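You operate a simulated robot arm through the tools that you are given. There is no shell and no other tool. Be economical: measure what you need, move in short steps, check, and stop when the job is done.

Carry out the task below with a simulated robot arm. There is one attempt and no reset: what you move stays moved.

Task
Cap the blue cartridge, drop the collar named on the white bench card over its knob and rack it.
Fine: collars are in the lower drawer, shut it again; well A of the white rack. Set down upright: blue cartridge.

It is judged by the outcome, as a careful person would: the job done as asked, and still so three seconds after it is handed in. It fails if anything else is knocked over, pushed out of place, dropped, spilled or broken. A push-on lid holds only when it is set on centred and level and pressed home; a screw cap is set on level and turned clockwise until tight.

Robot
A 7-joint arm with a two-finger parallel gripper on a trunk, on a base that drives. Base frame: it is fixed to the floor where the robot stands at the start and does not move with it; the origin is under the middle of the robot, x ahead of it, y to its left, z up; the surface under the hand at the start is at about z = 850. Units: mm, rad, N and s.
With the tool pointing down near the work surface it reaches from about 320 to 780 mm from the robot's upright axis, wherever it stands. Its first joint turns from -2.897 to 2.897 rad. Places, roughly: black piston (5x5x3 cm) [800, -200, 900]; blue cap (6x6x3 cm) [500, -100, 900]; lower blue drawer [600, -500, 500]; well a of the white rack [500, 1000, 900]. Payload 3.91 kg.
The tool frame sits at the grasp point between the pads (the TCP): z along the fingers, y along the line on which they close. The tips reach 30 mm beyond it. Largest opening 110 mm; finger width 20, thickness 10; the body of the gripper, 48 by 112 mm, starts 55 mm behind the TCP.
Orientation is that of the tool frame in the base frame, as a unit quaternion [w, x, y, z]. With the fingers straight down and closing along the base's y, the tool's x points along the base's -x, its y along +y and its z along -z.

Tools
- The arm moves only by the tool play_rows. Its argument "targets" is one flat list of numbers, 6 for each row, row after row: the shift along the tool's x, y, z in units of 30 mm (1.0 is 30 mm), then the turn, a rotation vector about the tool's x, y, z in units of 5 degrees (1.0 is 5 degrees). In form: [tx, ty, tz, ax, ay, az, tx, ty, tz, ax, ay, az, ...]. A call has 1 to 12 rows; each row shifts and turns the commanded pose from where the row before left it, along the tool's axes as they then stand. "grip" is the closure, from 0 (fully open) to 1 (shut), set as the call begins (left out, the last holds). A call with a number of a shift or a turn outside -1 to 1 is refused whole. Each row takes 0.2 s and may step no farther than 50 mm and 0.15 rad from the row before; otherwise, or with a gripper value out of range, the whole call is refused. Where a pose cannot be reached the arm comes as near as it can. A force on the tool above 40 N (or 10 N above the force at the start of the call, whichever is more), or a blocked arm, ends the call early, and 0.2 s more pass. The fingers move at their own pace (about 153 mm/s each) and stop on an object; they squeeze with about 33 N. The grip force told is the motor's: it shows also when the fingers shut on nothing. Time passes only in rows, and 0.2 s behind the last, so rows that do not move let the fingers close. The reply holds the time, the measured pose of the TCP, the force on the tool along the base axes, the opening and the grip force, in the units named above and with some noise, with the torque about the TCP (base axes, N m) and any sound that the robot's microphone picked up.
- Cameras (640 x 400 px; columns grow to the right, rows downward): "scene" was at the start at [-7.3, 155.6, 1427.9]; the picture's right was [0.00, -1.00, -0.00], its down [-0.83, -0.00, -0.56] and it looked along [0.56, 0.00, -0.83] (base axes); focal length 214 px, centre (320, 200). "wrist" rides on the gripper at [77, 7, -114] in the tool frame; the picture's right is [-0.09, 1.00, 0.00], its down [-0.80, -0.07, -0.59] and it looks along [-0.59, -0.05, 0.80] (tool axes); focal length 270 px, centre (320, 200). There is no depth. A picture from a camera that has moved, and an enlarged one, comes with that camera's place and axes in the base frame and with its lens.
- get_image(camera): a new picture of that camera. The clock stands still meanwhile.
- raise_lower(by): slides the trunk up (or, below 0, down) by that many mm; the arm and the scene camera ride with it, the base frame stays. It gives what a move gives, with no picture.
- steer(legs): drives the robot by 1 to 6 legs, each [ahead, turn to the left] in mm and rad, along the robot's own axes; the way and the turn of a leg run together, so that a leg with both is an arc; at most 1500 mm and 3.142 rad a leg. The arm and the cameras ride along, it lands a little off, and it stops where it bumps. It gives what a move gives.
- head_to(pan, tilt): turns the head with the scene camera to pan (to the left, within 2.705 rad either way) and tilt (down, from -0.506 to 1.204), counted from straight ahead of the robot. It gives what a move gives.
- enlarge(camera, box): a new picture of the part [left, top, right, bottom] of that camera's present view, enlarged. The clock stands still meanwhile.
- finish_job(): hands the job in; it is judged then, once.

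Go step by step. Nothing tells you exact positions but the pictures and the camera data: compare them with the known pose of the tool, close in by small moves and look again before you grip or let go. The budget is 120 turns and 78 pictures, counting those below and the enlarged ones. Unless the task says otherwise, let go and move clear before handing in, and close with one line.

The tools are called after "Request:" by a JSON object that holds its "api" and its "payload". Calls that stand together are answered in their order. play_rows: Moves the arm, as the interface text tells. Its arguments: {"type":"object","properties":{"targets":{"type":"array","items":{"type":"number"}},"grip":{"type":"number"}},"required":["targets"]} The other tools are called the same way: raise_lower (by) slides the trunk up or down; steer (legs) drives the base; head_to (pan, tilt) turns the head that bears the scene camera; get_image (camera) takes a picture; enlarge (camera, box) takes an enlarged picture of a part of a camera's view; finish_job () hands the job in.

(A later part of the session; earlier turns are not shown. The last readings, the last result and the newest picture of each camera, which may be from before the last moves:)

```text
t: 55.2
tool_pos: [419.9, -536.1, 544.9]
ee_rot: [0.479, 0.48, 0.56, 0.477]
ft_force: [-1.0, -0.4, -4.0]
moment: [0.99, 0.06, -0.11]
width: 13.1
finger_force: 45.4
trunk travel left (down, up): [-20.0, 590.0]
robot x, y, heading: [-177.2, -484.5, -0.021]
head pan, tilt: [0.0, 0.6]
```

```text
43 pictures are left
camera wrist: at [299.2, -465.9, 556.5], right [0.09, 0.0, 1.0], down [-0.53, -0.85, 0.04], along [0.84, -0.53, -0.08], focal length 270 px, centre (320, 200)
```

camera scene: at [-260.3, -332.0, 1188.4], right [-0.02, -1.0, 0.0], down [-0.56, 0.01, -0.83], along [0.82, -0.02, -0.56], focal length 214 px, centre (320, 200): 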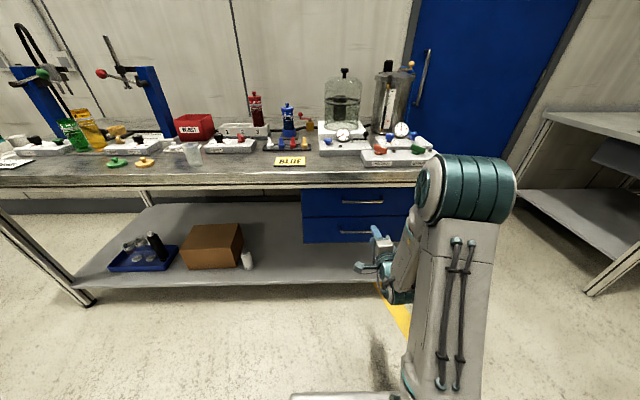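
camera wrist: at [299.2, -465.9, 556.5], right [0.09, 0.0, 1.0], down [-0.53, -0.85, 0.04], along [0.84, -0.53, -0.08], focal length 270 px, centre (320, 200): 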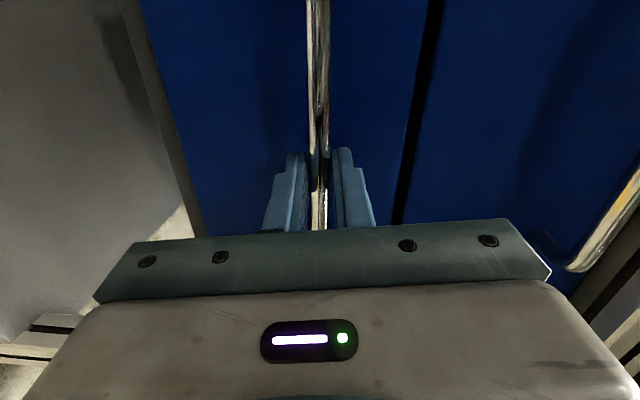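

The bar is held. I pull the drawer open by driving straight back.

Request:
{"api": "steer", "payload": {"legs": [[-120, 0]]}}

Request:
{"api": "steer", "payload": {"legs": [[-120, 0]]}}

Request:
{"api": "get_image", "payload": {"camera": "scene"}}

```text
t: 56.5
tool_pos: [300.1, -535.1, 546.5]
ee_rot: [0.48, 0.481, 0.558, 0.476]
ft_force: [-1.9, -14.2, -6.3]
moment: [0.88, 0.09, -0.69]
width: 12.9
finger_force: 45.5
trunk travel left (down, up): [-20.0, 590.0]
robot x, y, heading: [-299.7, -483.5, -0.025]
head pan, tilt: [0.0, 0.6]
```

```text
t: 57.7
tool_pos: [177.7, -535.9, 546.0]
ee_rot: [0.482, 0.483, 0.556, 0.475]
ft_force: [-2.9, -24.1, -1.5]
moment: [0.83, 0.07, -1.54]
width: 13.0
finger_force: 45.1
trunk travel left (down, up): [-20.0, 590.0]
robot x, y, heading: [-423.6, -475.2, -0.029]
head pan, tilt: [0.0, 0.6]
```

```text
42 pictures are left
camera scene: at [-407.6, -330.1, 1053.6], right [-0.03, -1.0, 0.0], down [-0.56, 0.02, -0.82], along [0.82, -0.02, -0.57], focal length 214 px, centre (320, 200)
```

scene: 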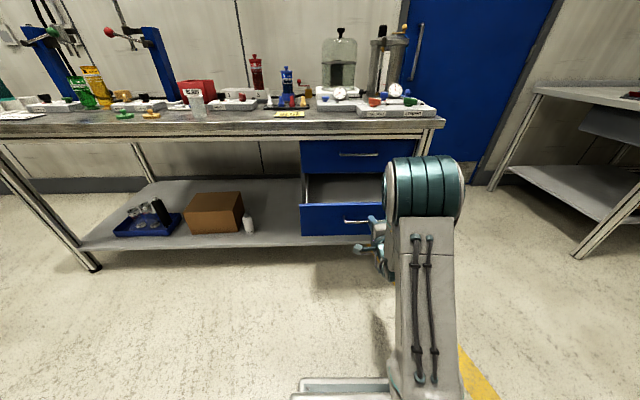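

The drawer is open about 240 mm. I release, back off, and look into it.

Request:
{"api": "play_rows", "payload": {"targets": [0, 0, 0, 0, 0, 0, 0, 0, 0, 0, 0, 0], "grip": 0.3}}

Request:
{"api": "steer", "payload": {"legs": [[-90, 0]]}}

Request:
{"api": "raise_lower", "payload": {"by": 300}}

Request:
{"api": "enlarge", "payload": {"camera": "scene", "box": [280, 110, 440, 230]}}

```text
t: 58.3
tool_pos: [178.7, -536.9, 545.3]
ee_rot: [0.481, 0.484, 0.557, 0.474]
ft_force: [0.2, -0.1, -0.5]
moment: [0.02, 0.04, 0.01]
width: 77.0
finger_force: 0.1
trunk travel left (down, up): [-20.0, 590.0]
robot x, y, heading: [-422.0, -476.6, -0.025]
head pan, tilt: [0.0, 0.6]
```

```text
t: 59.4
tool_pos: [88.6, -533.4, 546.9]
ee_rot: [0.482, 0.484, 0.557, 0.473]
ft_force: [0.0, 0.1, -0.1]
moment: [-0.03, -0.01, 0.01]
width: 77.1
finger_force: 0.1
trunk travel left (down, up): [-20.0, 590.0]
robot x, y, heading: [-512.7, -479.9, -0.024]
head pan, tilt: [0.0, 0.6]
```

```text
t: 62.4
tool_pos: [88.1, -533.8, 846.1]
ee_rot: [0.481, 0.484, 0.557, 0.473]
ft_force: [-0.3, 0.3, -0.7]
moment: [0.02, 0.0, -0.01]
width: 77.0
finger_force: 0.2
trunk travel left (down, up): [-320.0, 290.0]
robot x, y, heading: [-510.0, -474.1, -0.024]
head pan, tilt: [0.0, 0.6]
```

```text
3.33 times, centred on (360, 170) of scene
camera zoom: at [-497.4, -326.3, 1353.4], right [-0.03, -1.0, 0.0], down [-0.56, 0.02, -0.83], along [0.82, -0.02, -0.56], focal length 715 px, centre (187, 300)
```

zoom: 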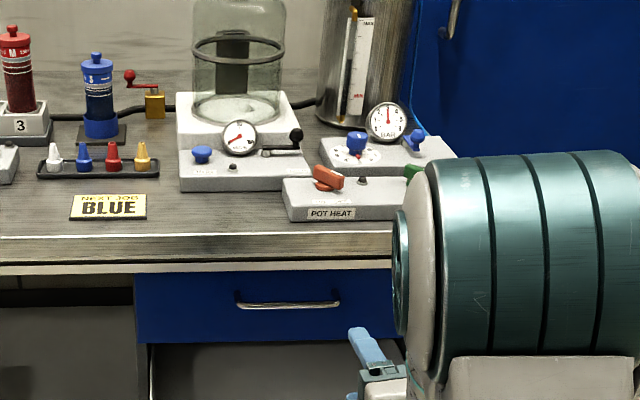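

Now I turn the tool to point down again (safe height, clear of the bench).

Request:
{"api": "play_rows", "payload": {"targets": [0, 0, 0, 0.914, 0.93, -0.935, 0, 0, 0, 0.914, 0.93, -0.935, 0, 0, 0, 0.914, 0.93, -0.935, 0, 0, 0, 0.914, 0.93, -0.935, 0, 0, 0, 0.914, 0.93, -0.935, 0, 0, 0, 0.914, 0.93, -0.935, 0, 0, 0, 0.914, 0.93, -0.935, 0, 0, 0, 0.914, 0.93, -0.935, 0, 0, 0, 0.914, 0.93, -0.935, 0, 0, 0, 0.914, 0.93, -0.935, 0, 0, 0, 0.914, 0.93, -0.935, 0, 0, 0, 0.914, 0.93, -0.935]}}

Request:
{"api": "play_rows", "payload": {"targets": [0, 0, 0, 0.914, 0.93, -0.935, 0, 0, 0, 0.914, 0.93, -0.935, 0, 0, 0, 0, 0, 0]}}

Request:
{"api": "steer", "payload": {"legs": [[170, 0.024]]}}

Request:
{"api": "get_image", "payload": {"camera": "wrist"}}

```text
t: 65.0
tool_pos: [88.2, -534.6, 846.7]
ee_rot: [0.081, 0.08, 0.99, 0.079]
ft_force: [-0.4, -0.8, -0.4]
moment: [0.02, -0.01, 0.01]
width: 77.0
finger_force: 0.0
trunk travel left (down, up): [-320.0, 290.0]
robot x, y, heading: [-511.3, -477.8, -0.029]
head pan, tilt: [0.0, 0.6]
```

```text
t: 65.8
tool_pos: [89.8, -533.5, 847.7]
ee_rot: [0.0, 0.0, 1.0, 0.0]
ft_force: [0.0, -0.7, -0.4]
moment: [-0.01, 0.0, 0.0]
width: 76.9
finger_force: 0.0
trunk travel left (down, up): [-320.0, 290.0]
robot x, y, heading: [-510.1, -479.2, -0.03]
head pan, tilt: [0.0, 0.6]
```

```text
t: 67.3
tool_pos: [259.0, -523.2, 846.5]
ee_rot: [0.001, -0.012, 1.0, -0.001]
ft_force: [-0.2, 0.0, 0.0]
moment: [-0.01, 0.03, 0.0]
width: 77.1
finger_force: 0.1
trunk travel left (down, up): [-320.0, 290.0]
robot x, y, heading: [-342.1, -479.6, -0.0]
head pan, tilt: [0.0, 0.6]
```

```text
40 pictures are left
camera wrist: at [180.0, -516.7, 960.4], right [0.06, 1.0, 0.0], down [0.8, -0.05, 0.6], along [0.59, -0.04, -0.8], focal length 270 px, centre (320, 200)
```

wrist: 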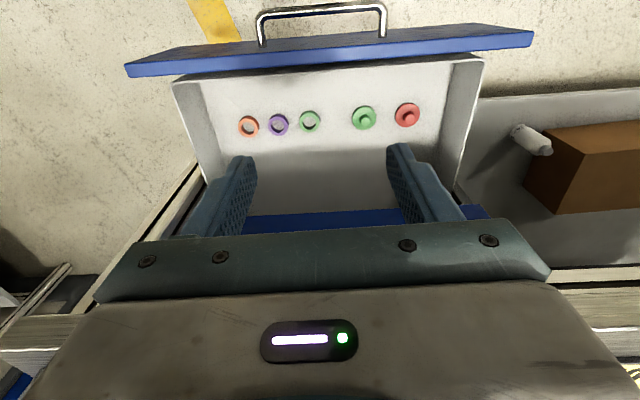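

The drawer holds three ring collars (orange, purple, green) and two caps. I zoom in on the collars.

Request:
{"api": "enlarge", "payload": {"camera": "wrist", "box": [220, 80, 380, 180]}}

```text
4.00 times, centred on (300, 130) of wrist
camera zoom: at [180.0, -516.7, 960.4], right [0.06, 1.0, 0.0], down [0.8, -0.05, 0.6], along [0.59, -0.04, -0.8], focal length 1081 px, centre (400, 480)
```

zoom: 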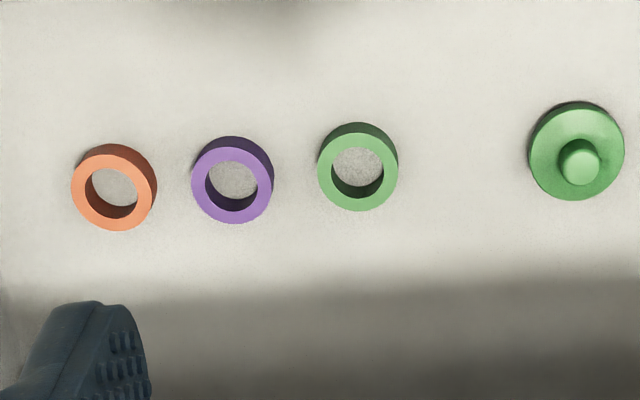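

The orange collar lies at about (354, -654), close under the bench edge. I'll first pull the drawer out some more by hooking closed fingers inside its front panel, where the floor is empty.

Request:
{"api": "play_rows", "payload": {"targets": [-0.9, 0, 0, 0, 0, 0, 0, 0, 0, 0, 0, 0], "grip": 1}}

Request:
{"api": "raise_lower", "payload": {"by": -200}}

Request:
{"api": "get_image", "payload": {"camera": "wrist"}}

```text
t: 67.9
tool_pos: [287.0, -520.4, 848.1]
ee_rot: [0.001, -0.012, 1.0, -0.001]
ft_force: [0.2, -0.3, 1.0]
moment: [-0.03, 0.0, -0.03]
width: 0.2
finger_force: 33.0
trunk travel left (down, up): [-320.0, 290.0]
robot x, y, heading: [-345.6, -478.0, 0.001]
head pan, tilt: [0.0, 0.6]
```

```text
t: 70.0
tool_pos: [285.7, -521.2, 646.7]
ee_rot: [0.002, -0.012, 1.0, 0.0]
ft_force: [-0.4, -0.6, -0.4]
moment: [0.02, 0.04, -0.01]
width: 0.0
finger_force: 33.2
trunk travel left (down, up): [-120.0, 490.0]
robot x, y, heading: [-344.6, -478.3, -0.003]
head pan, tilt: [0.0, 0.6]
```

```text
38 pictures are left
camera wrist: at [206.8, -515.4, 760.6], right [0.06, 1.0, 0.0], down [0.8, -0.05, 0.6], along [0.59, -0.04, -0.8], focal length 270 px, centre (320, 200)
```

wrist: 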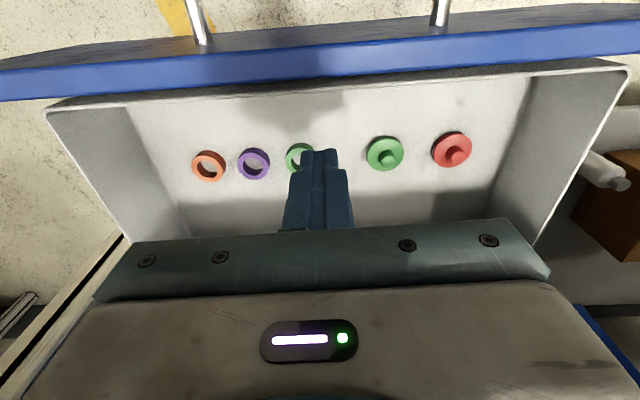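

The second view puts the collar top near (366, -664, 462). I lower the closed fingers inside the drawer and pull the front panel toward me with the arm, watching force.

Request:
{"api": "raise_lower", "payload": {"by": -85}}

Request:
{"api": "play_rows", "payload": {"targets": [0.4, 0, 0, 0, 0, 0, 0.4, 0, 0, 0, 0, 0, 0.4, 0, 0, 0, 0, 0, 0.4, 0, 0, 0, 0, 0, 0.4, 0, 0, 0, 0, 0, 0.4, 0, 0, 0, 0, 0, 0.4, 0, 0, 0, 0, 0, 0.4, 0, 0, 0, 0, 0, 0.4, 0, 0, 0, 0, 0, 0.4, 0, 0, 0, 0, 0, 0.4, 0, 0, 0, 0, 0, 0.4, 0, 0, 0, 0, 0]}}

Request:
{"api": "get_image", "payload": {"camera": "wrist"}}

```text
t: 71.2
tool_pos: [285.6, -521.4, 561.0]
ee_rot: [0.001, -0.012, 1.0, -0.001]
ft_force: [-0.7, 1.1, -0.1]
moment: [-0.01, 0.01, 0.03]
width: 0.2
finger_force: 33.2
trunk travel left (down, up): [-35.0, 575.0]
robot x, y, heading: [-341.9, -482.3, -0.006]
head pan, tilt: [0.0, 0.6]
```

```text
t: 73.4
tool_pos: [177.6, -524.2, 563.2]
ee_rot: [0.011, -0.012, 1.0, -0.001]
ft_force: [7.6, 0.4, -3.4]
moment: [-0.03, -0.15, -0.02]
width: 0.1
finger_force: 33.3
trunk travel left (down, up): [-35.0, 575.0]
robot x, y, heading: [-345.9, -483.8, 0.002]
head pan, tilt: [0.0, 0.6]
stopped in row 10: the force on the tool passed its limit at 54 N (the readings are from after the stop); the commanded pose is now the measured one
```

```text
37 pictures are left
camera wrist: at [95.5, -518.5, 675.3], right [0.06, 1.0, 0.0], down [0.79, -0.05, 0.61], along [0.61, -0.04, -0.79], focal length 270 px, centre (320, 200)
```

wrist: 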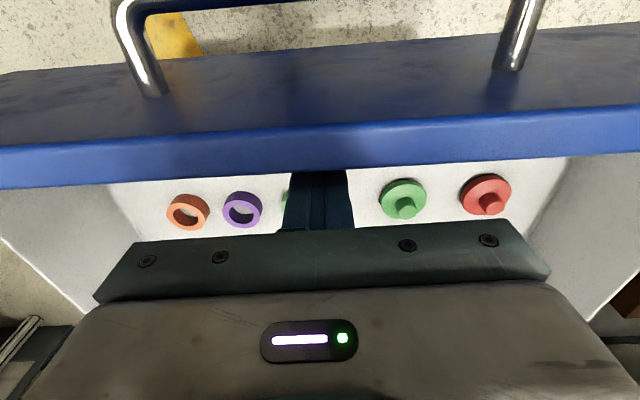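

The drawer reached its stop, about 50–60 mm further out. I back the fingers off the panel, rise, and look for the collar again.

Request:
{"api": "play_rows", "payload": {"targets": [-0.7, 0, 0, 0, 0, 0, -0.9, -0.9, 0, 0, 0, 0, -0.9, -0.9, 0, 0, 0, 0]}}

Request:
{"api": "raise_lower", "payload": {"by": 100}}

Request:
{"api": "play_rows", "payload": {"targets": [0, -0.9, 0, 0, 0, 0, 0, -0.9, 0, 0, 0, 0, 0, -0.9, 0, 0, 0, 0], "grip": 0.45}}

Request:
{"api": "get_image", "payload": {"camera": "wrist"}}

```text
t: 74.2
tool_pos: [251.6, -577.1, 565.3]
ee_rot: [0.009, -0.013, 1.0, -0.001]
ft_force: [0.0, -0.2, 0.6]
moment: [-0.03, -0.01, -0.02]
width: 0.0
finger_force: 32.8
trunk travel left (down, up): [-35.0, 575.0]
robot x, y, heading: [-344.1, -476.1, -0.006]
head pan, tilt: [0.0, 0.6]
```

```text
t: 75.5
tool_pos: [251.5, -576.9, 665.5]
ee_rot: [0.01, -0.012, 1.0, -0.002]
ft_force: [0.8, -0.5, -0.7]
moment: [0.02, 0.01, 0.01]
width: 0.0
finger_force: 32.8
trunk travel left (down, up): [-135.0, 475.0]
robot x, y, heading: [-342.7, -477.7, -0.002]
head pan, tilt: [0.0, 0.6]
```

```text
t: 76.3
tool_pos: [252.9, -657.0, 666.1]
ee_rot: [0.01, -0.012, 1.0, -0.001]
ft_force: [-0.2, 0.8, 0.2]
moment: [-0.05, -0.05, -0.05]
width: 60.7
finger_force: 0.1
trunk travel left (down, up): [-135.0, 475.0]
robot x, y, heading: [-341.5, -481.8, -0.005]
head pan, tilt: [0.0, 0.6]
```

```text
36 pictures are left
camera wrist: at [171.9, -652.0, 777.8], right [0.06, 1.0, 0.0], down [0.79, -0.05, 0.61], along [0.61, -0.04, -0.79], focal length 270 px, centre (320, 200)
```

wrist: 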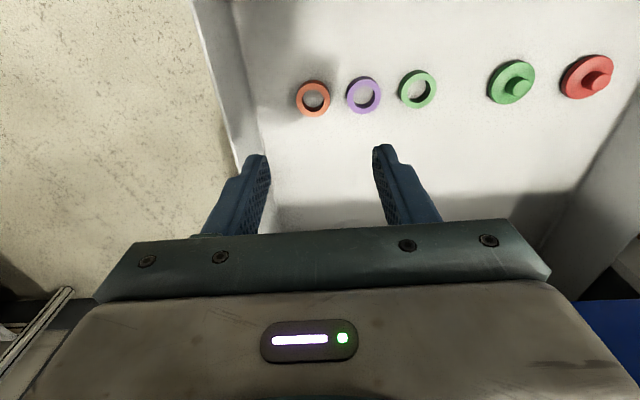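

The orange collar is now at about (269, -664), well clear of the bench. Since its purple neighbour is close, I fix the small tilt, centre above it and yaw 45° so that the fingers clear the neighbour.

Request:
{"api": "play_rows", "payload": {"targets": [-0.53, -0.23, 0, 0, 0.23, 0, 0, 0, 0.8, 0, 0, 1, 0, 0, 0.8, 0, 0, 1, 0, 0, 0.8, 0, 0, 1, 0, 0, 0.8, 0, 0, 1, 0, 0, 0, 0, 0, 1, 0, 0, 0, 0, 0, 1, 0, 0, 0, 0, 0, 1, 0, 0, 0, 0, 0, 1, 0, 0, 0, 0, 0, 1]}}

Request:
{"api": "get_image", "payload": {"camera": "wrist"}}

```text
t: 78.5
tool_pos: [269.3, -664.3, 570.2]
ee_rot: [0.001, 0.372, 0.928, -0.001]
ft_force: [0.1, 0.0, 0.4]
moment: [-0.04, 0.03, 0.02]
width: 60.5
finger_force: 0.0
trunk travel left (down, up): [-135.0, 475.0]
robot x, y, heading: [-338.8, -477.2, -0.005]
head pan, tilt: [0.0, 0.6]
```

```text
35 pictures are left
camera wrist: at [216.7, -604.8, 683.6], right [0.75, 0.66, 0.0], down [0.53, -0.6, 0.6], along [0.39, -0.45, -0.8], focal length 270 px, centre (320, 200)
```

wrist: 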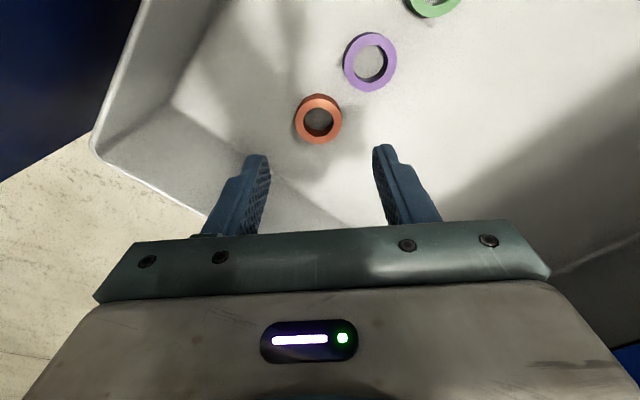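

The collar is nearly centred; I nudge 3 mm and lower to just above it.

Request:
{"api": "play_rows", "payload": {"targets": [0, -0.09, 0.75, 0, 0, 0, 0, 0, 0.75, 0, 0, 0, 0, 0, 0.6, 0, 0, 0, 0, 0, 0, 0, 0, 0]}}

Request:
{"api": "enlarge", "payload": {"camera": "wrist", "box": [220, 40, 420, 220]}}

```text
t: 79.5
tool_pos: [268.0, -665.8, 506.6]
ee_rot: [0.002, 0.371, 0.928, -0.002]
ft_force: [0.5, 0.3, 0.9]
moment: [-0.01, 0.02, -0.01]
width: 60.4
finger_force: 0.1
trunk travel left (down, up): [-135.0, 475.0]
robot x, y, heading: [-341.8, -485.1, -0.003]
head pan, tilt: [0.0, 0.6]
```

```text
2.22 times, centred on (320, 130) of wrist
camera zoom: at [215.0, -607.1, 620.1], right [0.75, 0.66, 0.0], down [0.53, -0.6, 0.6], along [0.39, -0.45, -0.8], focal length 601 px, centre (320, 356)
```

zoom: 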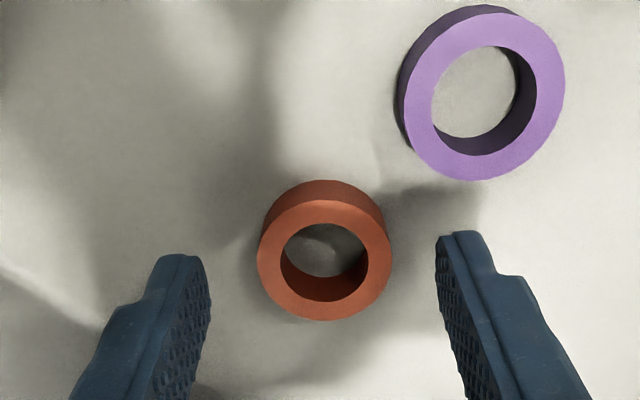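

Centred within 2–3 mm. I correct, descend about 21 mm and close on the collar.

Request:
{"api": "play_rows", "payload": {"targets": [-0.085, -0.015, 0.35, 0, 0, 0, 0, 0, 0.35, 0, 0, 0, 0, 0, 0, 0, 0, 0]}}

Request:
{"api": "play_rows", "payload": {"targets": [0, 0, 0, 0, 0, 0, 0, 0, 0, 0, 0, 0, 0, 0, 0, 0, 0, 0], "grip": 1}}

Request:
{"api": "enlarge", "payload": {"camera": "wrist", "box": [220, 40, 420, 220]}}

```text
t: 80.3
tool_pos: [269.4, -667.9, 483.9]
ee_rot: [0.001, 0.372, 0.928, -0.002]
ft_force: [-0.4, -0.1, -0.5]
moment: [0.01, 0.0, 0.01]
width: 60.6
finger_force: 0.1
trunk travel left (down, up): [-135.0, 475.0]
robot x, y, heading: [-342.4, -481.6, -0.006]
head pan, tilt: [0.0, 0.6]
```

```text
t: 81.2
tool_pos: [269.0, -668.4, 486.3]
ee_rot: [0.001, 0.372, 0.928, -0.002]
ft_force: [0.0, -0.6, -0.8]
moment: [0.0, -0.01, -0.01]
width: 32.7
finger_force: 32.7
trunk travel left (down, up): [-135.0, 475.0]
robot x, y, heading: [-340.2, -476.9, -0.003]
head pan, tilt: [0.0, 0.6]
```

```text
2.22 times, centred on (320, 130) of wrist
camera zoom: at [216.5, -608.9, 599.3], right [0.75, 0.66, 0.0], down [0.53, -0.6, 0.6], along [0.39, -0.45, -0.8], focal length 601 px, centre (320, 356)
```

zoom: 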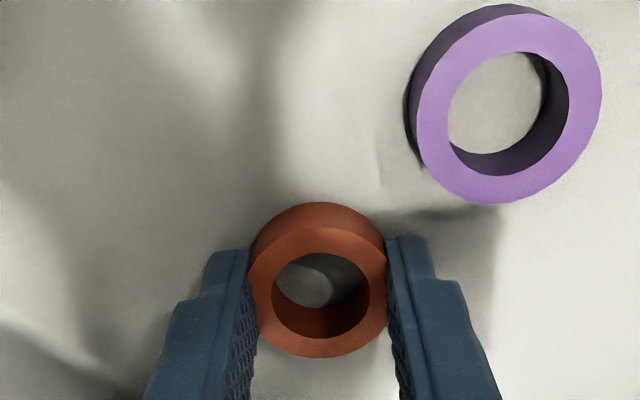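

The orange collar is held (33 mm wide). I lift it out, raise the trunk, and turn the hand back square while rising.

Request:
{"api": "raise_lower", "payload": {"by": 420}}

Request:
{"api": "play_rows", "payload": {"targets": [0, 0, -0.9, 0, 0, -1, 0, 0, -0.9, 0, 0, -1, 0, 0, -0.9, 0, 0, -1, 0, 0, -0.9, 0, 0, -1, 0, 0, -0.9, 0, 0, -1, 0, 0, -0.9, 0, 0, -1, 0, 0, -0.9, 0, 0, -1, 0, 0, -0.9, 0, 0, -1, 0, 0, 0, 0, 0, -0.7]}}

Request:
{"api": "get_image", "payload": {"camera": "wrist"}}

```text
refused: 420 is not a number from -400 to 400
```

```text
t: 83.2
tool_pos: [268.8, -667.0, 702.4]
ee_rot: [0.0, 0.0, 1.0, -0.002]
ft_force: [0.5, -0.6, -0.2]
moment: [0.01, 0.0, 0.01]
width: 32.9
finger_force: 32.7
trunk travel left (down, up): [-135.0, 475.0]
robot x, y, heading: [-343.5, -479.7, -0.009]
head pan, tilt: [0.0, 0.6]
```

```text
32 pictures are left
camera wrist: at [189.7, -659.8, 815.6], right [0.09, 1.0, 0.0], down [0.8, -0.07, 0.59], along [0.59, -0.06, -0.8], focal length 270 px, centre (320, 200)
```

wrist: 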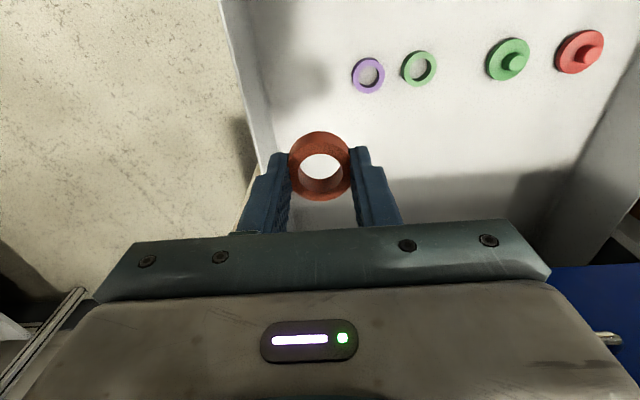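

The collar is held and the other drawer items are undisturbed. I raise the trunk and drive back to the cartridge side.

Request:
{"api": "raise_lower", "payload": {"by": 400}}

Request:
{"api": "steer", "payload": {"legs": [[0, 1.58], [480, 0], [0, -1.571]]}}

```text
t: 87.0
tool_pos: [269.2, -668.1, 1101.3]
ee_rot: [0.0, 0.001, 1.0, -0.002]
ft_force: [0.3, -0.1, 0.1]
moment: [0.0, 0.03, 0.01]
width: 32.6
finger_force: 32.3
trunk travel left (down, up): [-535.0, 75.0]
robot x, y, heading: [-342.9, -478.6, -0.004]
head pan, tilt: [0.0, 0.6]
```

```text
t: 97.5
tool_pos: [263.9, -188.4, 1101.5]
ee_rot: [0.0, 0.003, 1.0, -0.001]
ft_force: [0.6, -1.2, -0.2]
moment: [0.01, -0.01, 0.02]
width: 32.6
finger_force: 33.0
trunk travel left (down, up): [-535.0, 75.0]
robot x, y, heading: [-345.8, 1.0, -0.005]
head pan, tilt: [0.0, 0.6]
```

Now ahead 400 mm to reach the cartridge again.

Request:
{"api": "steer", "payload": {"legs": [[402, 0]]}}

Request:
{"api": "play_rows", "payload": {"targets": [-0.9, -0.2, -0.2, 0, 0, 0, -0.9, -0.2, -0.2, 0, 0, 0, -0.9, -0.1, -0.2, 0, 0, 0]}}

Request:
{"api": "get_image", "payload": {"camera": "wrist"}}

```text
t: 100.1
tool_pos: [668.6, -187.7, 1101.6]
ee_rot: [0.0, -0.001, 1.0, -0.002]
ft_force: [-0.4, -0.1, 0.3]
moment: [-0.02, 0.03, 0.03]
width: 33.0
finger_force: 32.9
trunk travel left (down, up): [-535.0, 75.0]
robot x, y, heading: [57.1, 1.2, -0.001]
head pan, tilt: [0.0, 0.6]
```

```text
t: 100.9
tool_pos: [749.1, -202.7, 1119.0]
ee_rot: [-0.001, 0.0, 1.0, -0.001]
ft_force: [-0.1, 0.2, -0.1]
moment: [0.01, 0.03, -0.01]
width: 32.6
finger_force: 33.2
trunk travel left (down, up): [-535.0, 75.0]
robot x, y, heading: [56.9, 0.2, -0.008]
head pan, tilt: [0.0, 0.6]
```

```text
31 pictures are left
camera wrist: at [670.2, -194.5, 1232.8], right [0.09, 1.0, 0.0], down [0.8, -0.07, 0.59], along [0.59, -0.06, -0.8], focal length 270 px, centre (320, 200)
```

wrist: 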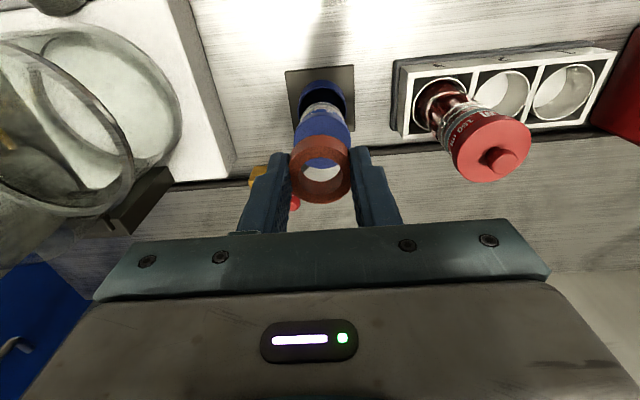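

The knob was last at about (781, -204). I move the collar above it at about 25 mm clearance and check through the ring.

Request:
{"api": "play_rows", "payload": {"targets": [-0.5, -0.03, 0.9, 0, 0, 0, -0.5, -0.02, 0.8, 0, 0, 0, 0, 0, 0, 0, 0, 0]}}

Request:
{"api": "enlarge", "payload": {"camera": "wrist", "box": [240, 80, 400, 230]}}

```text
t: 101.7
tool_pos: [778.4, -203.8, 1067.6]
ee_rot: [0.0, 0.001, 1.0, -0.001]
ft_force: [0.8, 0.5, 0.7]
moment: [-0.01, 0.0, -0.02]
width: 32.5
finger_force: 32.8
trunk travel left (down, up): [-535.0, 75.0]
robot x, y, heading: [56.1, 0.7, 0.0]
head pan, tilt: [0.0, 0.6]
```

```text
2.67 times, centred on (320, 155) of wrist
camera zoom: at [699.4, -195.8, 1182.4], right [0.09, 1.0, 0.0], down [0.8, -0.07, 0.6], along [0.59, -0.06, -0.8], focal length 721 px, centre (320, 320)
```

zoom: 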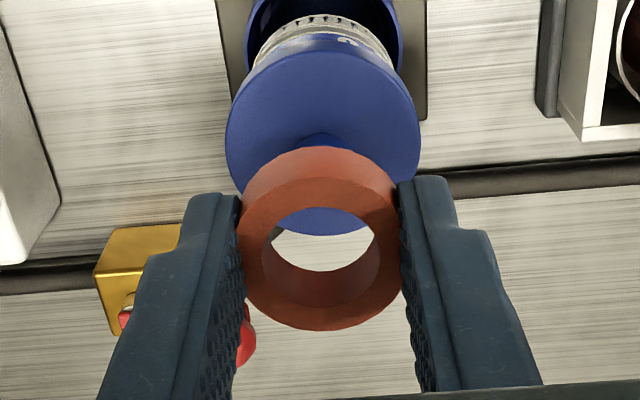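

Alignment looks close. I lower until the collar is just above the knob top and look again.

Request:
{"api": "play_rows", "payload": {"targets": [-0.05, 0, 0.45, 0, 0, 0, 0, 0, 0.45, 0, 0, 0, 0, 0, 0, 0, 0, 0]}}

Request:
{"api": "enlarge", "payload": {"camera": "wrist", "box": [240, 80, 400, 230]}}

```text
t: 102.5
tool_pos: [780.1, -204.0, 1041.2]
ee_rot: [0.0, -0.001, 1.0, -0.001]
ft_force: [-1.0, 0.2, 0.1]
moment: [0.01, 0.04, 0.01]
width: 32.7
finger_force: 33.3
trunk travel left (down, up): [-535.0, 75.0]
robot x, y, heading: [57.9, -0.2, -0.002]
head pan, tilt: [0.0, 0.6]
```

```text
2.67 times, centred on (320, 155) of wrist
camera zoom: at [700.7, -196.3, 1155.2], right [0.09, 1.0, 0.0], down [0.8, -0.07, 0.59], along [0.59, -0.06, -0.8], focal length 721 px, centre (320, 320)
```

zoom: 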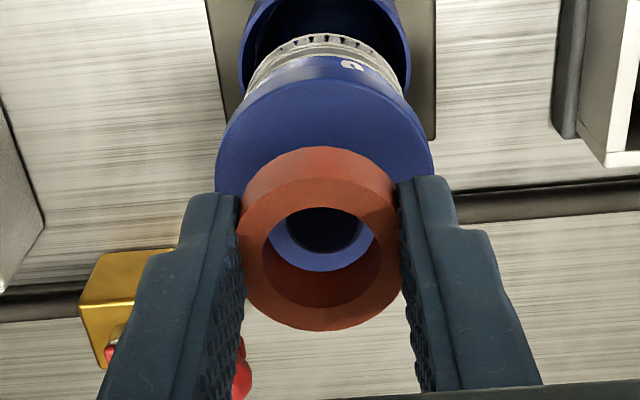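

The knob shows through the ring, laterally centred. I lower in small steps, feeling for contact.

Request:
{"api": "play_rows", "payload": {"targets": [0, 0, 0.15, 0, 0, 0, 0, 0, 0.15, 0, 0, 0, 0, 0, 0, 0, 0, 0]}}

Request:
{"api": "enlarge", "payload": {"camera": "wrist", "box": [240, 80, 400, 230]}}

```text
t: 103.3
tool_pos: [780.1, -203.7, 1032.5]
ee_rot: [0.0, 0.0, 1.0, -0.002]
ft_force: [0.5, 0.0, 0.6]
moment: [0.03, -0.01, 0.0]
width: 32.4
finger_force: 32.6
trunk travel left (down, up): [-535.0, 75.0]
robot x, y, heading: [56.8, 2.7, -0.004]
head pan, tilt: [0.0, 0.6]
```

```text
2.67 times, centred on (320, 155) of wrist
camera zoom: at [701.2, -196.2, 1146.2], right [0.09, 1.0, 0.0], down [0.8, -0.07, 0.59], along [0.59, -0.06, -0.8], focal length 721 px, centre (320, 320)
```

zoom: 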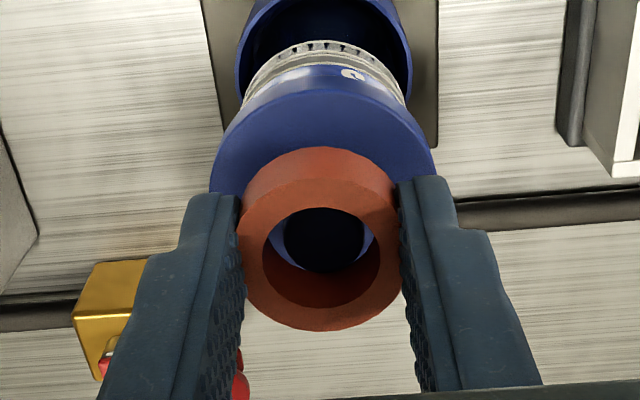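

The knob is entering the ring cleanly. I continue down to the cap.

Request:
{"api": "play_rows", "payload": {"targets": [0, 0, 0.13, 0, 0, 0, 0, 0, 0.13, 0, 0, 0, 0, 0, 0.1, 0, 0, 0, 0, 0, 0, 0, 0, 0]}}

Request:
{"api": "enlarge", "payload": {"camera": "wrist", "box": [240, 80, 400, 230]}}

```text
t: 104.3
tool_pos: [780.1, -205.5, 1023.1]
ee_rot: [0.0, 0.0, 1.0, -0.002]
ft_force: [0.2, 0.6, 0.9]
moment: [-0.01, 0.0, -0.02]
width: 32.4
finger_force: 32.7
trunk travel left (down, up): [-535.0, 75.0]
robot x, y, heading: [58.7, -2.3, -0.008]
head pan, tilt: [0.0, 0.6]
```

```text
2.67 times, centred on (320, 155) of wrist
camera zoom: at [701.4, -196.1, 1135.7], right [0.09, 1.0, 0.0], down [0.8, -0.07, 0.6], along [0.59, -0.06, -0.8], focal length 721 px, centre (320, 320)
```

zoom: 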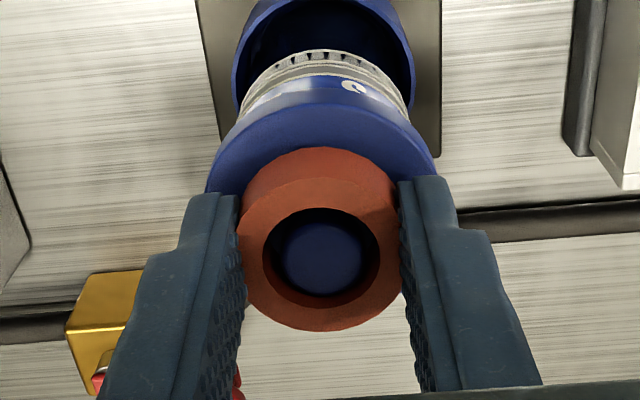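

Well centred on the knob. I go down the last few millimetres until it rests on the cap.

Request:
{"api": "play_rows", "payload": {"targets": [0, 0, 0.07, 0, 0, 0, 0, 0, 0.07, 0, 0, 0, 0, 0, 0, 0, 0, 0]}}

Request:
{"api": "play_rows", "payload": {"targets": [0, 0, 0, 0, 0, 0, 0, 0, 0, 0, 0, 0], "grip": 0.5}}

Request:
{"api": "enlarge", "payload": {"camera": "wrist", "box": [240, 80, 400, 230]}}

```text
t: 105.1
tool_pos: [780.0, -204.2, 1017.6]
ee_rot: [-0.001, -0.001, 1.0, -0.002]
ft_force: [0.5, -0.4, 0.1]
moment: [0.02, 0.05, 0.0]
width: 32.3
finger_force: 32.7
trunk travel left (down, up): [-535.0, 75.0]
robot x, y, heading: [55.5, -0.8, -0.003]
head pan, tilt: [0.0, 0.6]
```

```text
t: 105.7
tool_pos: [781.5, -204.0, 1015.7]
ee_rot: [0.0, 0.0, 1.0, -0.002]
ft_force: [0.1, 0.5, -0.4]
moment: [-0.01, -0.03, 0.0]
width: 55.1
finger_force: 0.1
trunk travel left (down, up): [-535.0, 75.0]
robot x, y, heading: [55.5, 0.2, -0.003]
head pan, tilt: [0.0, 0.6]
```

```text
2.67 times, centred on (320, 155) of wrist
camera zoom: at [701.4, -196.3, 1131.3], right [0.09, 1.0, 0.0], down [0.8, -0.07, 0.59], along [0.59, -0.06, -0.8], focal length 721 px, centre (320, 320)
```

zoom: 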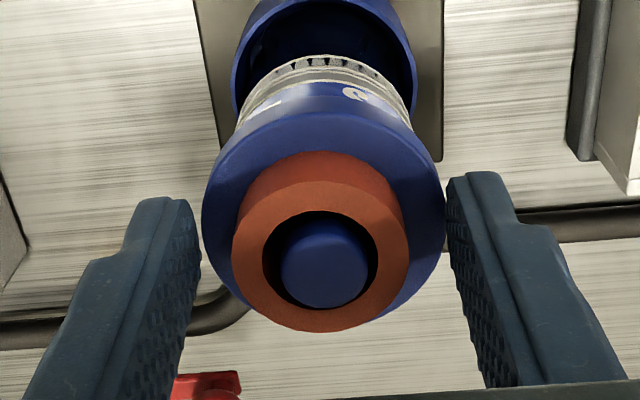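

The collar rests on the cap around the knob. I rise clear, back off, and then pitch the tool 55° forward so that I can grip the cartridge's body under the cap rather than the cap.

Request:
{"api": "play_rows", "payload": {"targets": [0, 0, -0.5, 0, 0, 0, 0, 0, -0.9, 0, 0, 0, 0, 0, -0.9, 0, 0, 0, 0, 0, -0.9, 0, 0, 0, 1, 0, -0.9, 0, 0, 0, 1, 0, -0.3, 0, 0, 0, 1, 0, -0.3, 0, 0, 0, 1, 0, 0, 0, 0, 0, 1, 0, 0, 0, 0, 0, 1, 0, 0, 0, 0, 0]}}

Request:
{"api": "play_rows", "payload": {"targets": [0, 0, 0, 0, -1, 0, 0, 0, 0, 0, -1, 0, 0, 0, 0, 0, -1, 0, 0, 0, 0, 0, -1, 0, 0, 0, 0, 0, -1, 0, 0, 0, 0, 0, -1, 0, 0, 0, 0, 0, -1, 0, 0, 0, 0, 0, -1, 0, 0, 0, 0, 0, -1, 0, 0, 0, 0, 0, -1, 0, 0, 0, 0, 0, -1, 0], "grip": 0.2}}

Request:
{"api": "get_image", "payload": {"camera": "wrist"}}

```text
t: 107.9
tool_pos: [598.5, -203.0, 1158.5]
ee_rot: [0.001, 0.0, 1.0, -0.002]
ft_force: [-0.2, -1.1, 0.6]
moment: [0.0, -0.01, -0.02]
width: 54.8
finger_force: 0.0
trunk travel left (down, up): [-535.0, 75.0]
robot x, y, heading: [58.1, 5.7, -0.001]
head pan, tilt: [0.0, 0.6]
```

```text
t: 110.3
tool_pos: [600.7, -203.3, 1157.7]
ee_rot: [0.463, 0.0, 0.886, -0.002]
ft_force: [0.5, 1.1, -0.2]
moment: [0.01, 0.0, 0.0]
width: 87.9
finger_force: 0.0
trunk travel left (down, up): [-535.0, 75.0]
robot x, y, heading: [61.1, 0.5, -0.006]
head pan, tilt: [0.0, 0.6]
```

```text
25 pictures are left
camera wrist: at [460.3, -196.4, 1160.3], right [0.05, 1.0, 0.07], down [-0.03, -0.07, 1.0], along [1.0, -0.05, 0.03], focal length 270 px, centre (320, 200)
```

wrist: 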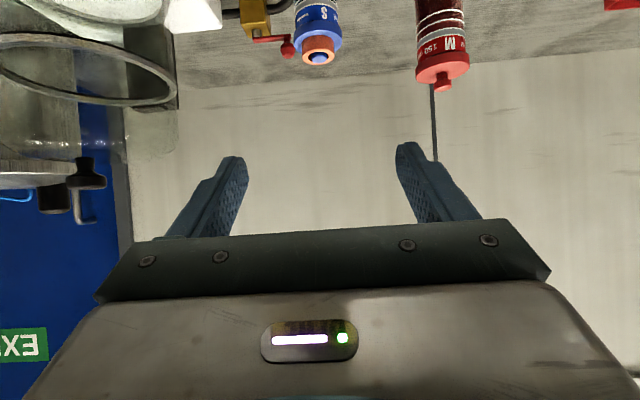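

View confirms the capped cartridge with the collar on. I go to a pre-grip point on the tilted approach line.

Request:
{"api": "play_rows", "payload": {"targets": [0.48, 0, 0.95, 0, 0, 0, 0.48, 0, 0.95, 0, 0, 0, 0.48, 0, 0.95, 0, 0, 0, 0.48, 0, 0.95, 0, 0, 0, 0.48, 0, 0.95, 0, 0, 0, 0, 0, 0, 0, 0, 0]}}

Request:
{"api": "get_image", "payload": {"camera": "wrist"}}

```text
t: 111.7
tool_pos: [677.0, -205.0, 1017.2]
ee_rot: [0.462, -0.001, 0.887, -0.002]
ft_force: [-0.9, 0.7, -0.3]
moment: [0.0, 0.01, 0.02]
width: 87.9
finger_force: 0.0
trunk travel left (down, up): [-535.0, 75.0]
robot x, y, heading: [55.3, -1.2, -0.006]
head pan, tilt: [0.0, 0.6]
```

```text
24 pictures are left
camera wrist: at [536.7, -196.7, 1019.1], right [0.05, 1.0, 0.07], down [-0.03, -0.07, 1.0], along [1.0, -0.05, 0.03], focal length 270 px, centre (320, 200)
```

wrist: 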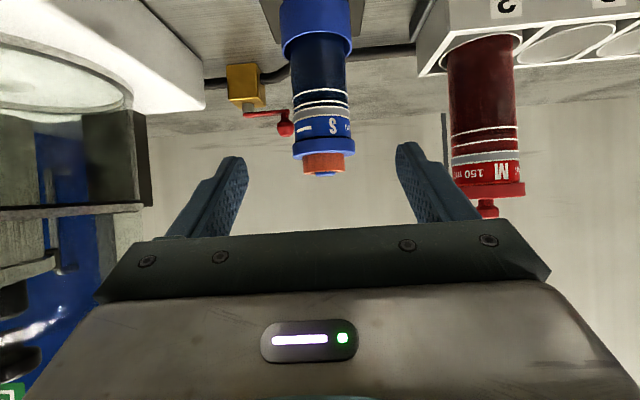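

The free body zone is z ≈ 912–975. I advance along the tool axis so that the fingers straddle the body at z ≈ 946.

Request:
{"api": "play_rows", "payload": {"targets": [-0.014, 0.01, 0.7, 0, 0, 0, -0.014, 0.01, 0.7, 0, 0, 0, -0.014, 0.01, 0.7, 0, 0, 0, -0.014, 0.01, 0.7, 0, 0, 0, -0.014, 0.01, 0.7, 0, 0, 0, -0.014, 0.01, 0.7, 0, 0, 0, 0, 0, 0, 0, 0, 0]}}

Request:
{"api": "get_image", "payload": {"camera": "wrist"}}

```text
t: 113.3
tool_pos: [780.6, -202.2, 946.6]
ee_rot: [0.461, -0.001, 0.888, -0.002]
ft_force: [-0.2, -0.8, -0.2]
moment: [-0.01, 0.0, 0.02]
width: 88.0
finger_force: 0.1
trunk travel left (down, up): [-535.0, 75.0]
robot x, y, heading: [55.3, -0.4, -0.004]
head pan, tilt: [0.0, 0.6]
```

```text
23 pictures are left
camera wrist: at [640.6, -194.7, 949.3], right [0.05, 1.0, 0.07], down [-0.03, -0.07, 1.0], along [1.0, -0.05, 0.02], focal length 270 px, centre (320, 200)
```

wrist: 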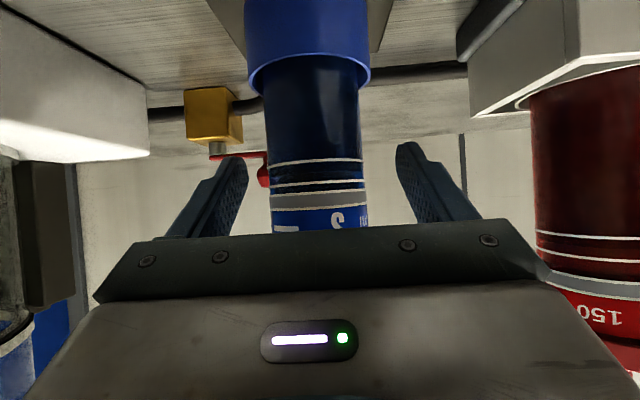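

Centred straddle. I close and lift straight up.

Request:
{"api": "play_rows", "payload": {"targets": [0, 0, 0, 0, 0, 0, 0, 0, 0, 0, 0, 0, 0, 0, 0, 0, 0, 0], "grip": 1}}

Request:
{"api": "play_rows", "payload": {"targets": [-0.4, 0, -0.28, 0, 0, 0, -0.6, 0, -0.42, 0, 0, 0, -0.68, 0, -0.48, 0, 0, 0, -0.68, 0, -0.48, 0, 0, 0, -0.68, 0, -0.48, 0, 0, 0]}}

Request:
{"api": "get_image", "payload": {"camera": "wrist"}}

```text
t: 114.1
tool_pos: [781.6, -201.9, 947.1]
ee_rot: [0.462, -0.001, 0.887, -0.002]
ft_force: [0.3, 0.1, 0.4]
moment: [-0.01, -0.01, 0.0]
width: 48.6
finger_force: 32.9
trunk travel left (down, up): [-535.0, 75.0]
robot x, y, heading: [53.2, -1.6, -0.005]
head pan, tilt: [0.0, 0.6]
```

```text
t: 115.3
tool_pos: [781.1, -202.8, 1059.4]
ee_rot: [0.462, 0.0, 0.887, -0.002]
ft_force: [-0.3, -0.3, -1.9]
moment: [-0.01, 0.01, -0.01]
width: 48.3
finger_force: 32.7
trunk travel left (down, up): [-535.0, 75.0]
robot x, y, heading: [55.2, -1.7, -0.005]
head pan, tilt: [0.0, 0.6]
```

```text
22 pictures are left
camera wrist: at [640.6, -195.2, 1061.2], right [0.05, 1.0, 0.07], down [-0.03, -0.07, 1.0], along [1.0, -0.05, 0.02], focal length 270 px, centre (320, 200)
```

wrist: 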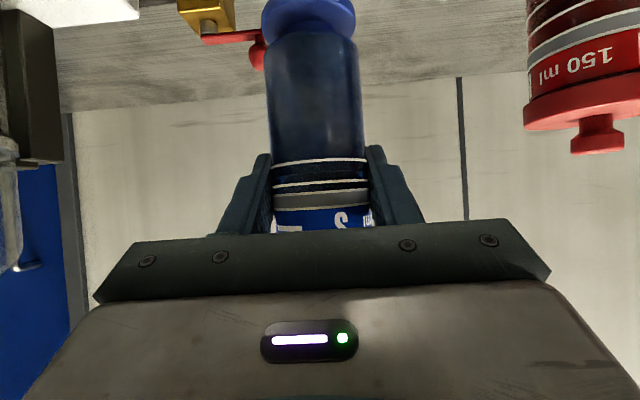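

The cartridge is out of the holder and held by its body. I back away from the bench and check the way to the left with the head camera.

Request:
{"api": "steer", "payload": {"legs": [[-440, 0]]}}

Request:
{"api": "head_to", "payload": {"pan": 1.0, "tilt": 0.6}}

Request:
{"api": "get_image", "payload": {"camera": "scene"}}

```text
t: 117.9
tool_pos: [342.2, -201.5, 1058.8]
ee_rot: [0.462, 0.0, 0.887, -0.002]
ft_force: [0.6, 0.0, -1.4]
moment: [0.03, 0.01, 0.0]
width: 48.3
finger_force: 33.0
trunk travel left (down, up): [-535.0, 75.0]
robot x, y, heading: [-379.3, 5.7, 0.001]
head pan, tilt: [0.0, 0.6]
```

```text
t: 119.2
tool_pos: [342.8, -202.6, 1058.9]
ee_rot: [0.462, 0.001, 0.887, -0.003]
ft_force: [0.0, 0.1, -1.3]
moment: [-0.01, 0.03, 0.01]
width: 48.3
finger_force: 33.2
trunk travel left (down, up): [-535.0, 75.0]
robot x, y, heading: [-378.9, 7.0, -0.005]
head pan, tilt: [1.0, 0.6]
```

```text
21 pictures are left
camera scene: at [-409.6, 227.1, 1568.4], right [0.84, -0.54, 0.0], down [-0.31, -0.47, -0.83], along [0.45, 0.69, -0.57], focal length 214 px, centre (320, 200)
```

scene: 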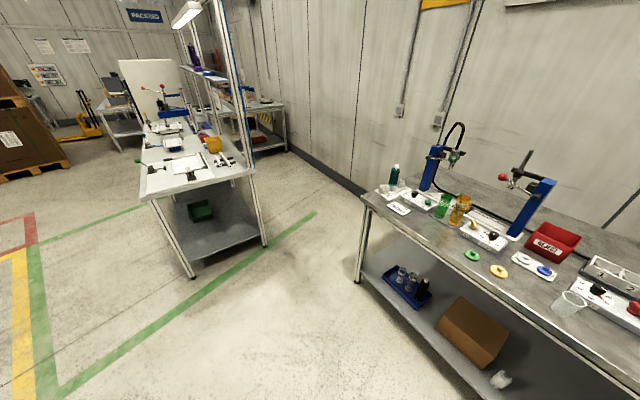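

There is another table to the left, so I won't swing the arm that way; I'll turn right and drive in reverse instead. First I zoom on the rack.

Request:
{"api": "enlarge", "payload": {"camera": "scene", "box": [355, 150, 455, 230]}}

```text
5.00 times, centred on (405, 190) of scene
camera zoom: at [-409.6, 227.1, 1568.4], right [0.84, -0.54, 0.0], down [-0.31, -0.47, -0.83], along [0.45, 0.69, -0.57], focal length 1072 px, centre (-105, 250)
```

zoom: 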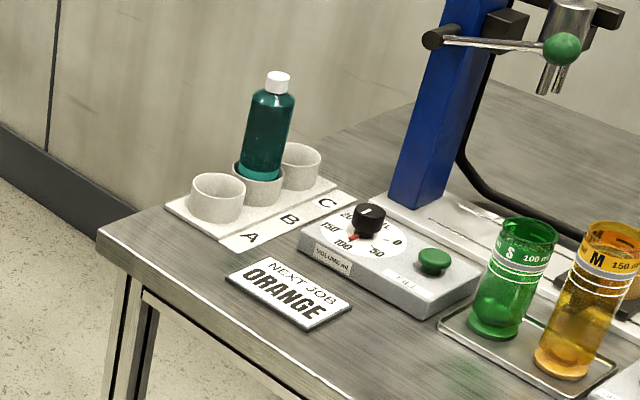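

Well A is at about (516, 938), its cup about 45 mm tall. I pull the arm in and centre it, then turn right, reverse 950 mm and face the bench.

Request:
{"api": "play_rows", "payload": {"targets": [0.27, 0.9, -0.39, 0, 0, 0, 0.27, 0.9, -0.39, 0, 0, 0, 0.27, 0.9, -0.39, 0, 0, 0, 0.27, 0.9, -0.39, 0, 0, 0, 0.27, 0.9, -0.39, 0, 0, 0, 0.27, 0.9, -0.39, 0, 0, 0, 0.27, 0.9, -0.39, 0, 0, 0]}}

Request:
{"api": "steer", "payload": {"legs": [[0, -1.571], [-950, 0], [0, 1.571]]}}

Request:
{"api": "head_to", "payload": {"pan": 0, "tilt": 0.7}}

Request:
{"api": "get_image", "payload": {"camera": "scene"}}

```text
t: 120.8
tool_pos: [242.0, -12.0, 1058.4]
ee_rot: [0.461, -0.001, 0.887, -0.002]
ft_force: [0.3, -0.6, -1.4]
moment: [-0.01, 0.0, 0.01]
width: 48.3
finger_force: 32.8
trunk travel left (down, up): [-535.0, 75.0]
robot x, y, heading: [-378.2, -0.4, 0.0]
head pan, tilt: [1.0, 0.6]
```

```text
t: 133.4
tool_pos: [241.7, 945.1, 1059.2]
ee_rot: [0.462, -0.004, 0.887, 0.0]
ft_force: [0.0, -0.2, -1.8]
moment: [0.0, 0.02, -0.03]
width: 47.5
finger_force: 32.5
trunk travel left (down, up): [-535.0, 75.0]
robot x, y, heading: [-380.8, 959.1, -0.001]
head pan, tilt: [1.0, 0.6]
```

```text
t: 134.7
tool_pos: [241.9, 944.8, 1057.5]
ee_rot: [0.462, -0.003, 0.887, 0.0]
ft_force: [-0.6, -0.3, -1.7]
moment: [0.0, 0.05, 0.02]
width: 48.0
finger_force: 33.0
trunk travel left (down, up): [-535.0, 75.0]
robot x, y, heading: [-381.1, 953.0, 0.005]
head pan, tilt: [0.0, 0.7]
```

```text
19 pictures are left
camera scene: at [-375.4, 1106.4, 1559.8], right [0.0, -1.0, 0.0], down [-0.64, 0.0, -0.76], along [0.76, 0.0, -0.64], focal length 214 px, centre (320, 200)
```

scene: 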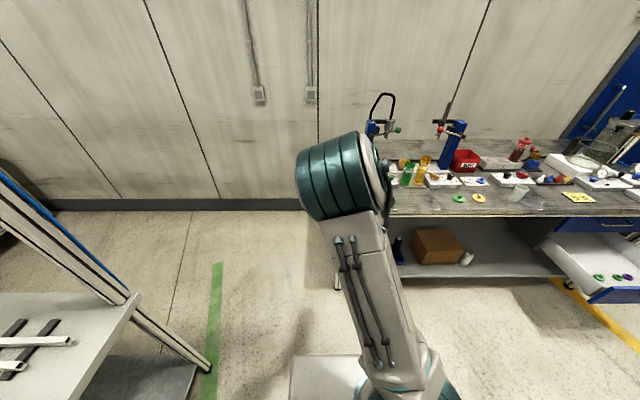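

The arm hides the rack from the head camera; the wrist camera should see it from here.

Request:
{"api": "get_image", "payload": {"camera": "wrist"}}

Request:
{"api": "enlarge", "payload": {"camera": "wrist", "box": [240, 20, 420, 130]}}

```text
18 pictures are left
camera wrist: at [101.6, 951.7, 1060.2], right [0.05, 1.0, 0.07], down [-0.03, -0.07, 1.0], along [1.0, -0.05, 0.02], focal length 270 px, centre (320, 200)
```

wrist: 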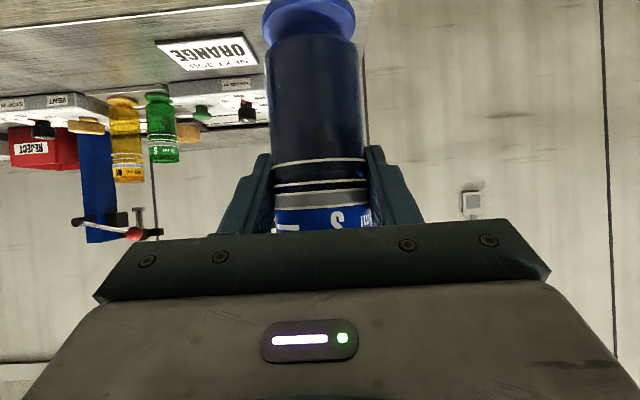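

```text
3.56 times, centred on (330, 75) of wrist
camera zoom: at [101.6, 951.7, 1060.2], right [0.05, 1.0, 0.07], down [-0.03, -0.07, 1.0], along [1.0, -0.05, 0.02], focal length 961 px, centre (284, 644)
```

zoom: 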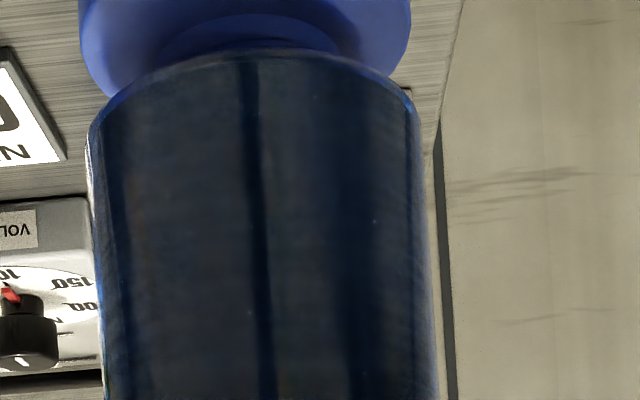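

The cartridge hangs straight, but it hides the rack itself. I shift the hand 100 mm sideways to see the rack beside it.

Request:
{"api": "play_rows", "payload": {"targets": [0, 0.9, 0, 0, 0, 0, 0, 0.9, 0, 0, 0, 0, 0, 0.9, 0, 0, 0, 0, 0, 0.9, 0, 0, 0, 0, 0, 0, 0, 0, 0, 0]}}

Request:
{"api": "enlarge", "payload": {"camera": "wrist", "box": [140, 0, 330, 140]}}

```text
t: 135.9
tool_pos: [241.5, 1053.3, 1057.9]
ee_rot: [0.462, -0.004, 0.887, 0.0]
ft_force: [-0.2, 0.0, -2.1]
moment: [-0.01, -0.02, 0.0]
width: 47.6
finger_force: 33.2
trunk travel left (down, up): [-535.0, 75.0]
robot x, y, heading: [-385.2, 956.0, 0.006]
head pan, tilt: [0.0, 0.7]
```

```text
2.86 times, centred on (235, 70) of wrist
camera zoom: at [101.1, 1059.9, 1059.8], right [0.05, 1.0, 0.07], down [-0.03, -0.07, 1.0], along [1.0, -0.05, 0.02], focal length 772 px, centre (563, 571)
```

zoom: 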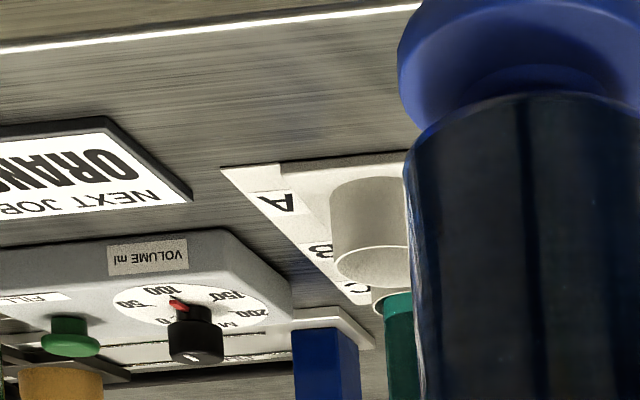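

Well A is only half visible; I shift 60 mm more to see all of it.

Request:
{"api": "play_rows", "payload": {"targets": [0, 0.9, 0, 0, 0, 0, 0, 0.9, 0, 0, 0, 0, 0, 0, 0, 0, 0, 0]}}

Request:
{"api": "enlarge", "payload": {"camera": "wrist", "box": [140, 0, 330, 140]}}

```text
t: 136.7
tool_pos: [240.9, 1107.0, 1057.8]
ee_rot: [0.462, -0.003, 0.887, -0.001]
ft_force: [0.4, -0.4, -1.9]
moment: [0.0, 0.03, -0.02]
width: 47.5
finger_force: 32.7
trunk travel left (down, up): [-535.0, 75.0]
robot x, y, heading: [-378.0, 957.2, 0.003]
head pan, tilt: [0.0, 0.7]
```

```text
2.86 times, centred on (235, 70) of wrist
camera zoom: at [100.9, 1114.1, 1060.1], right [0.05, 1.0, 0.07], down [-0.03, -0.07, 1.0], along [1.0, -0.05, 0.02], focal length 772 px, centre (563, 571)
```

zoom: 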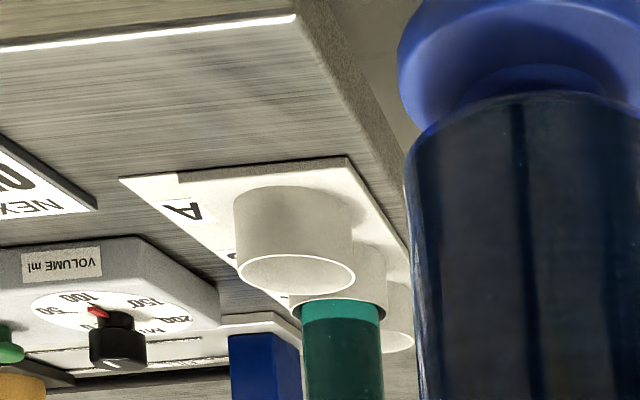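

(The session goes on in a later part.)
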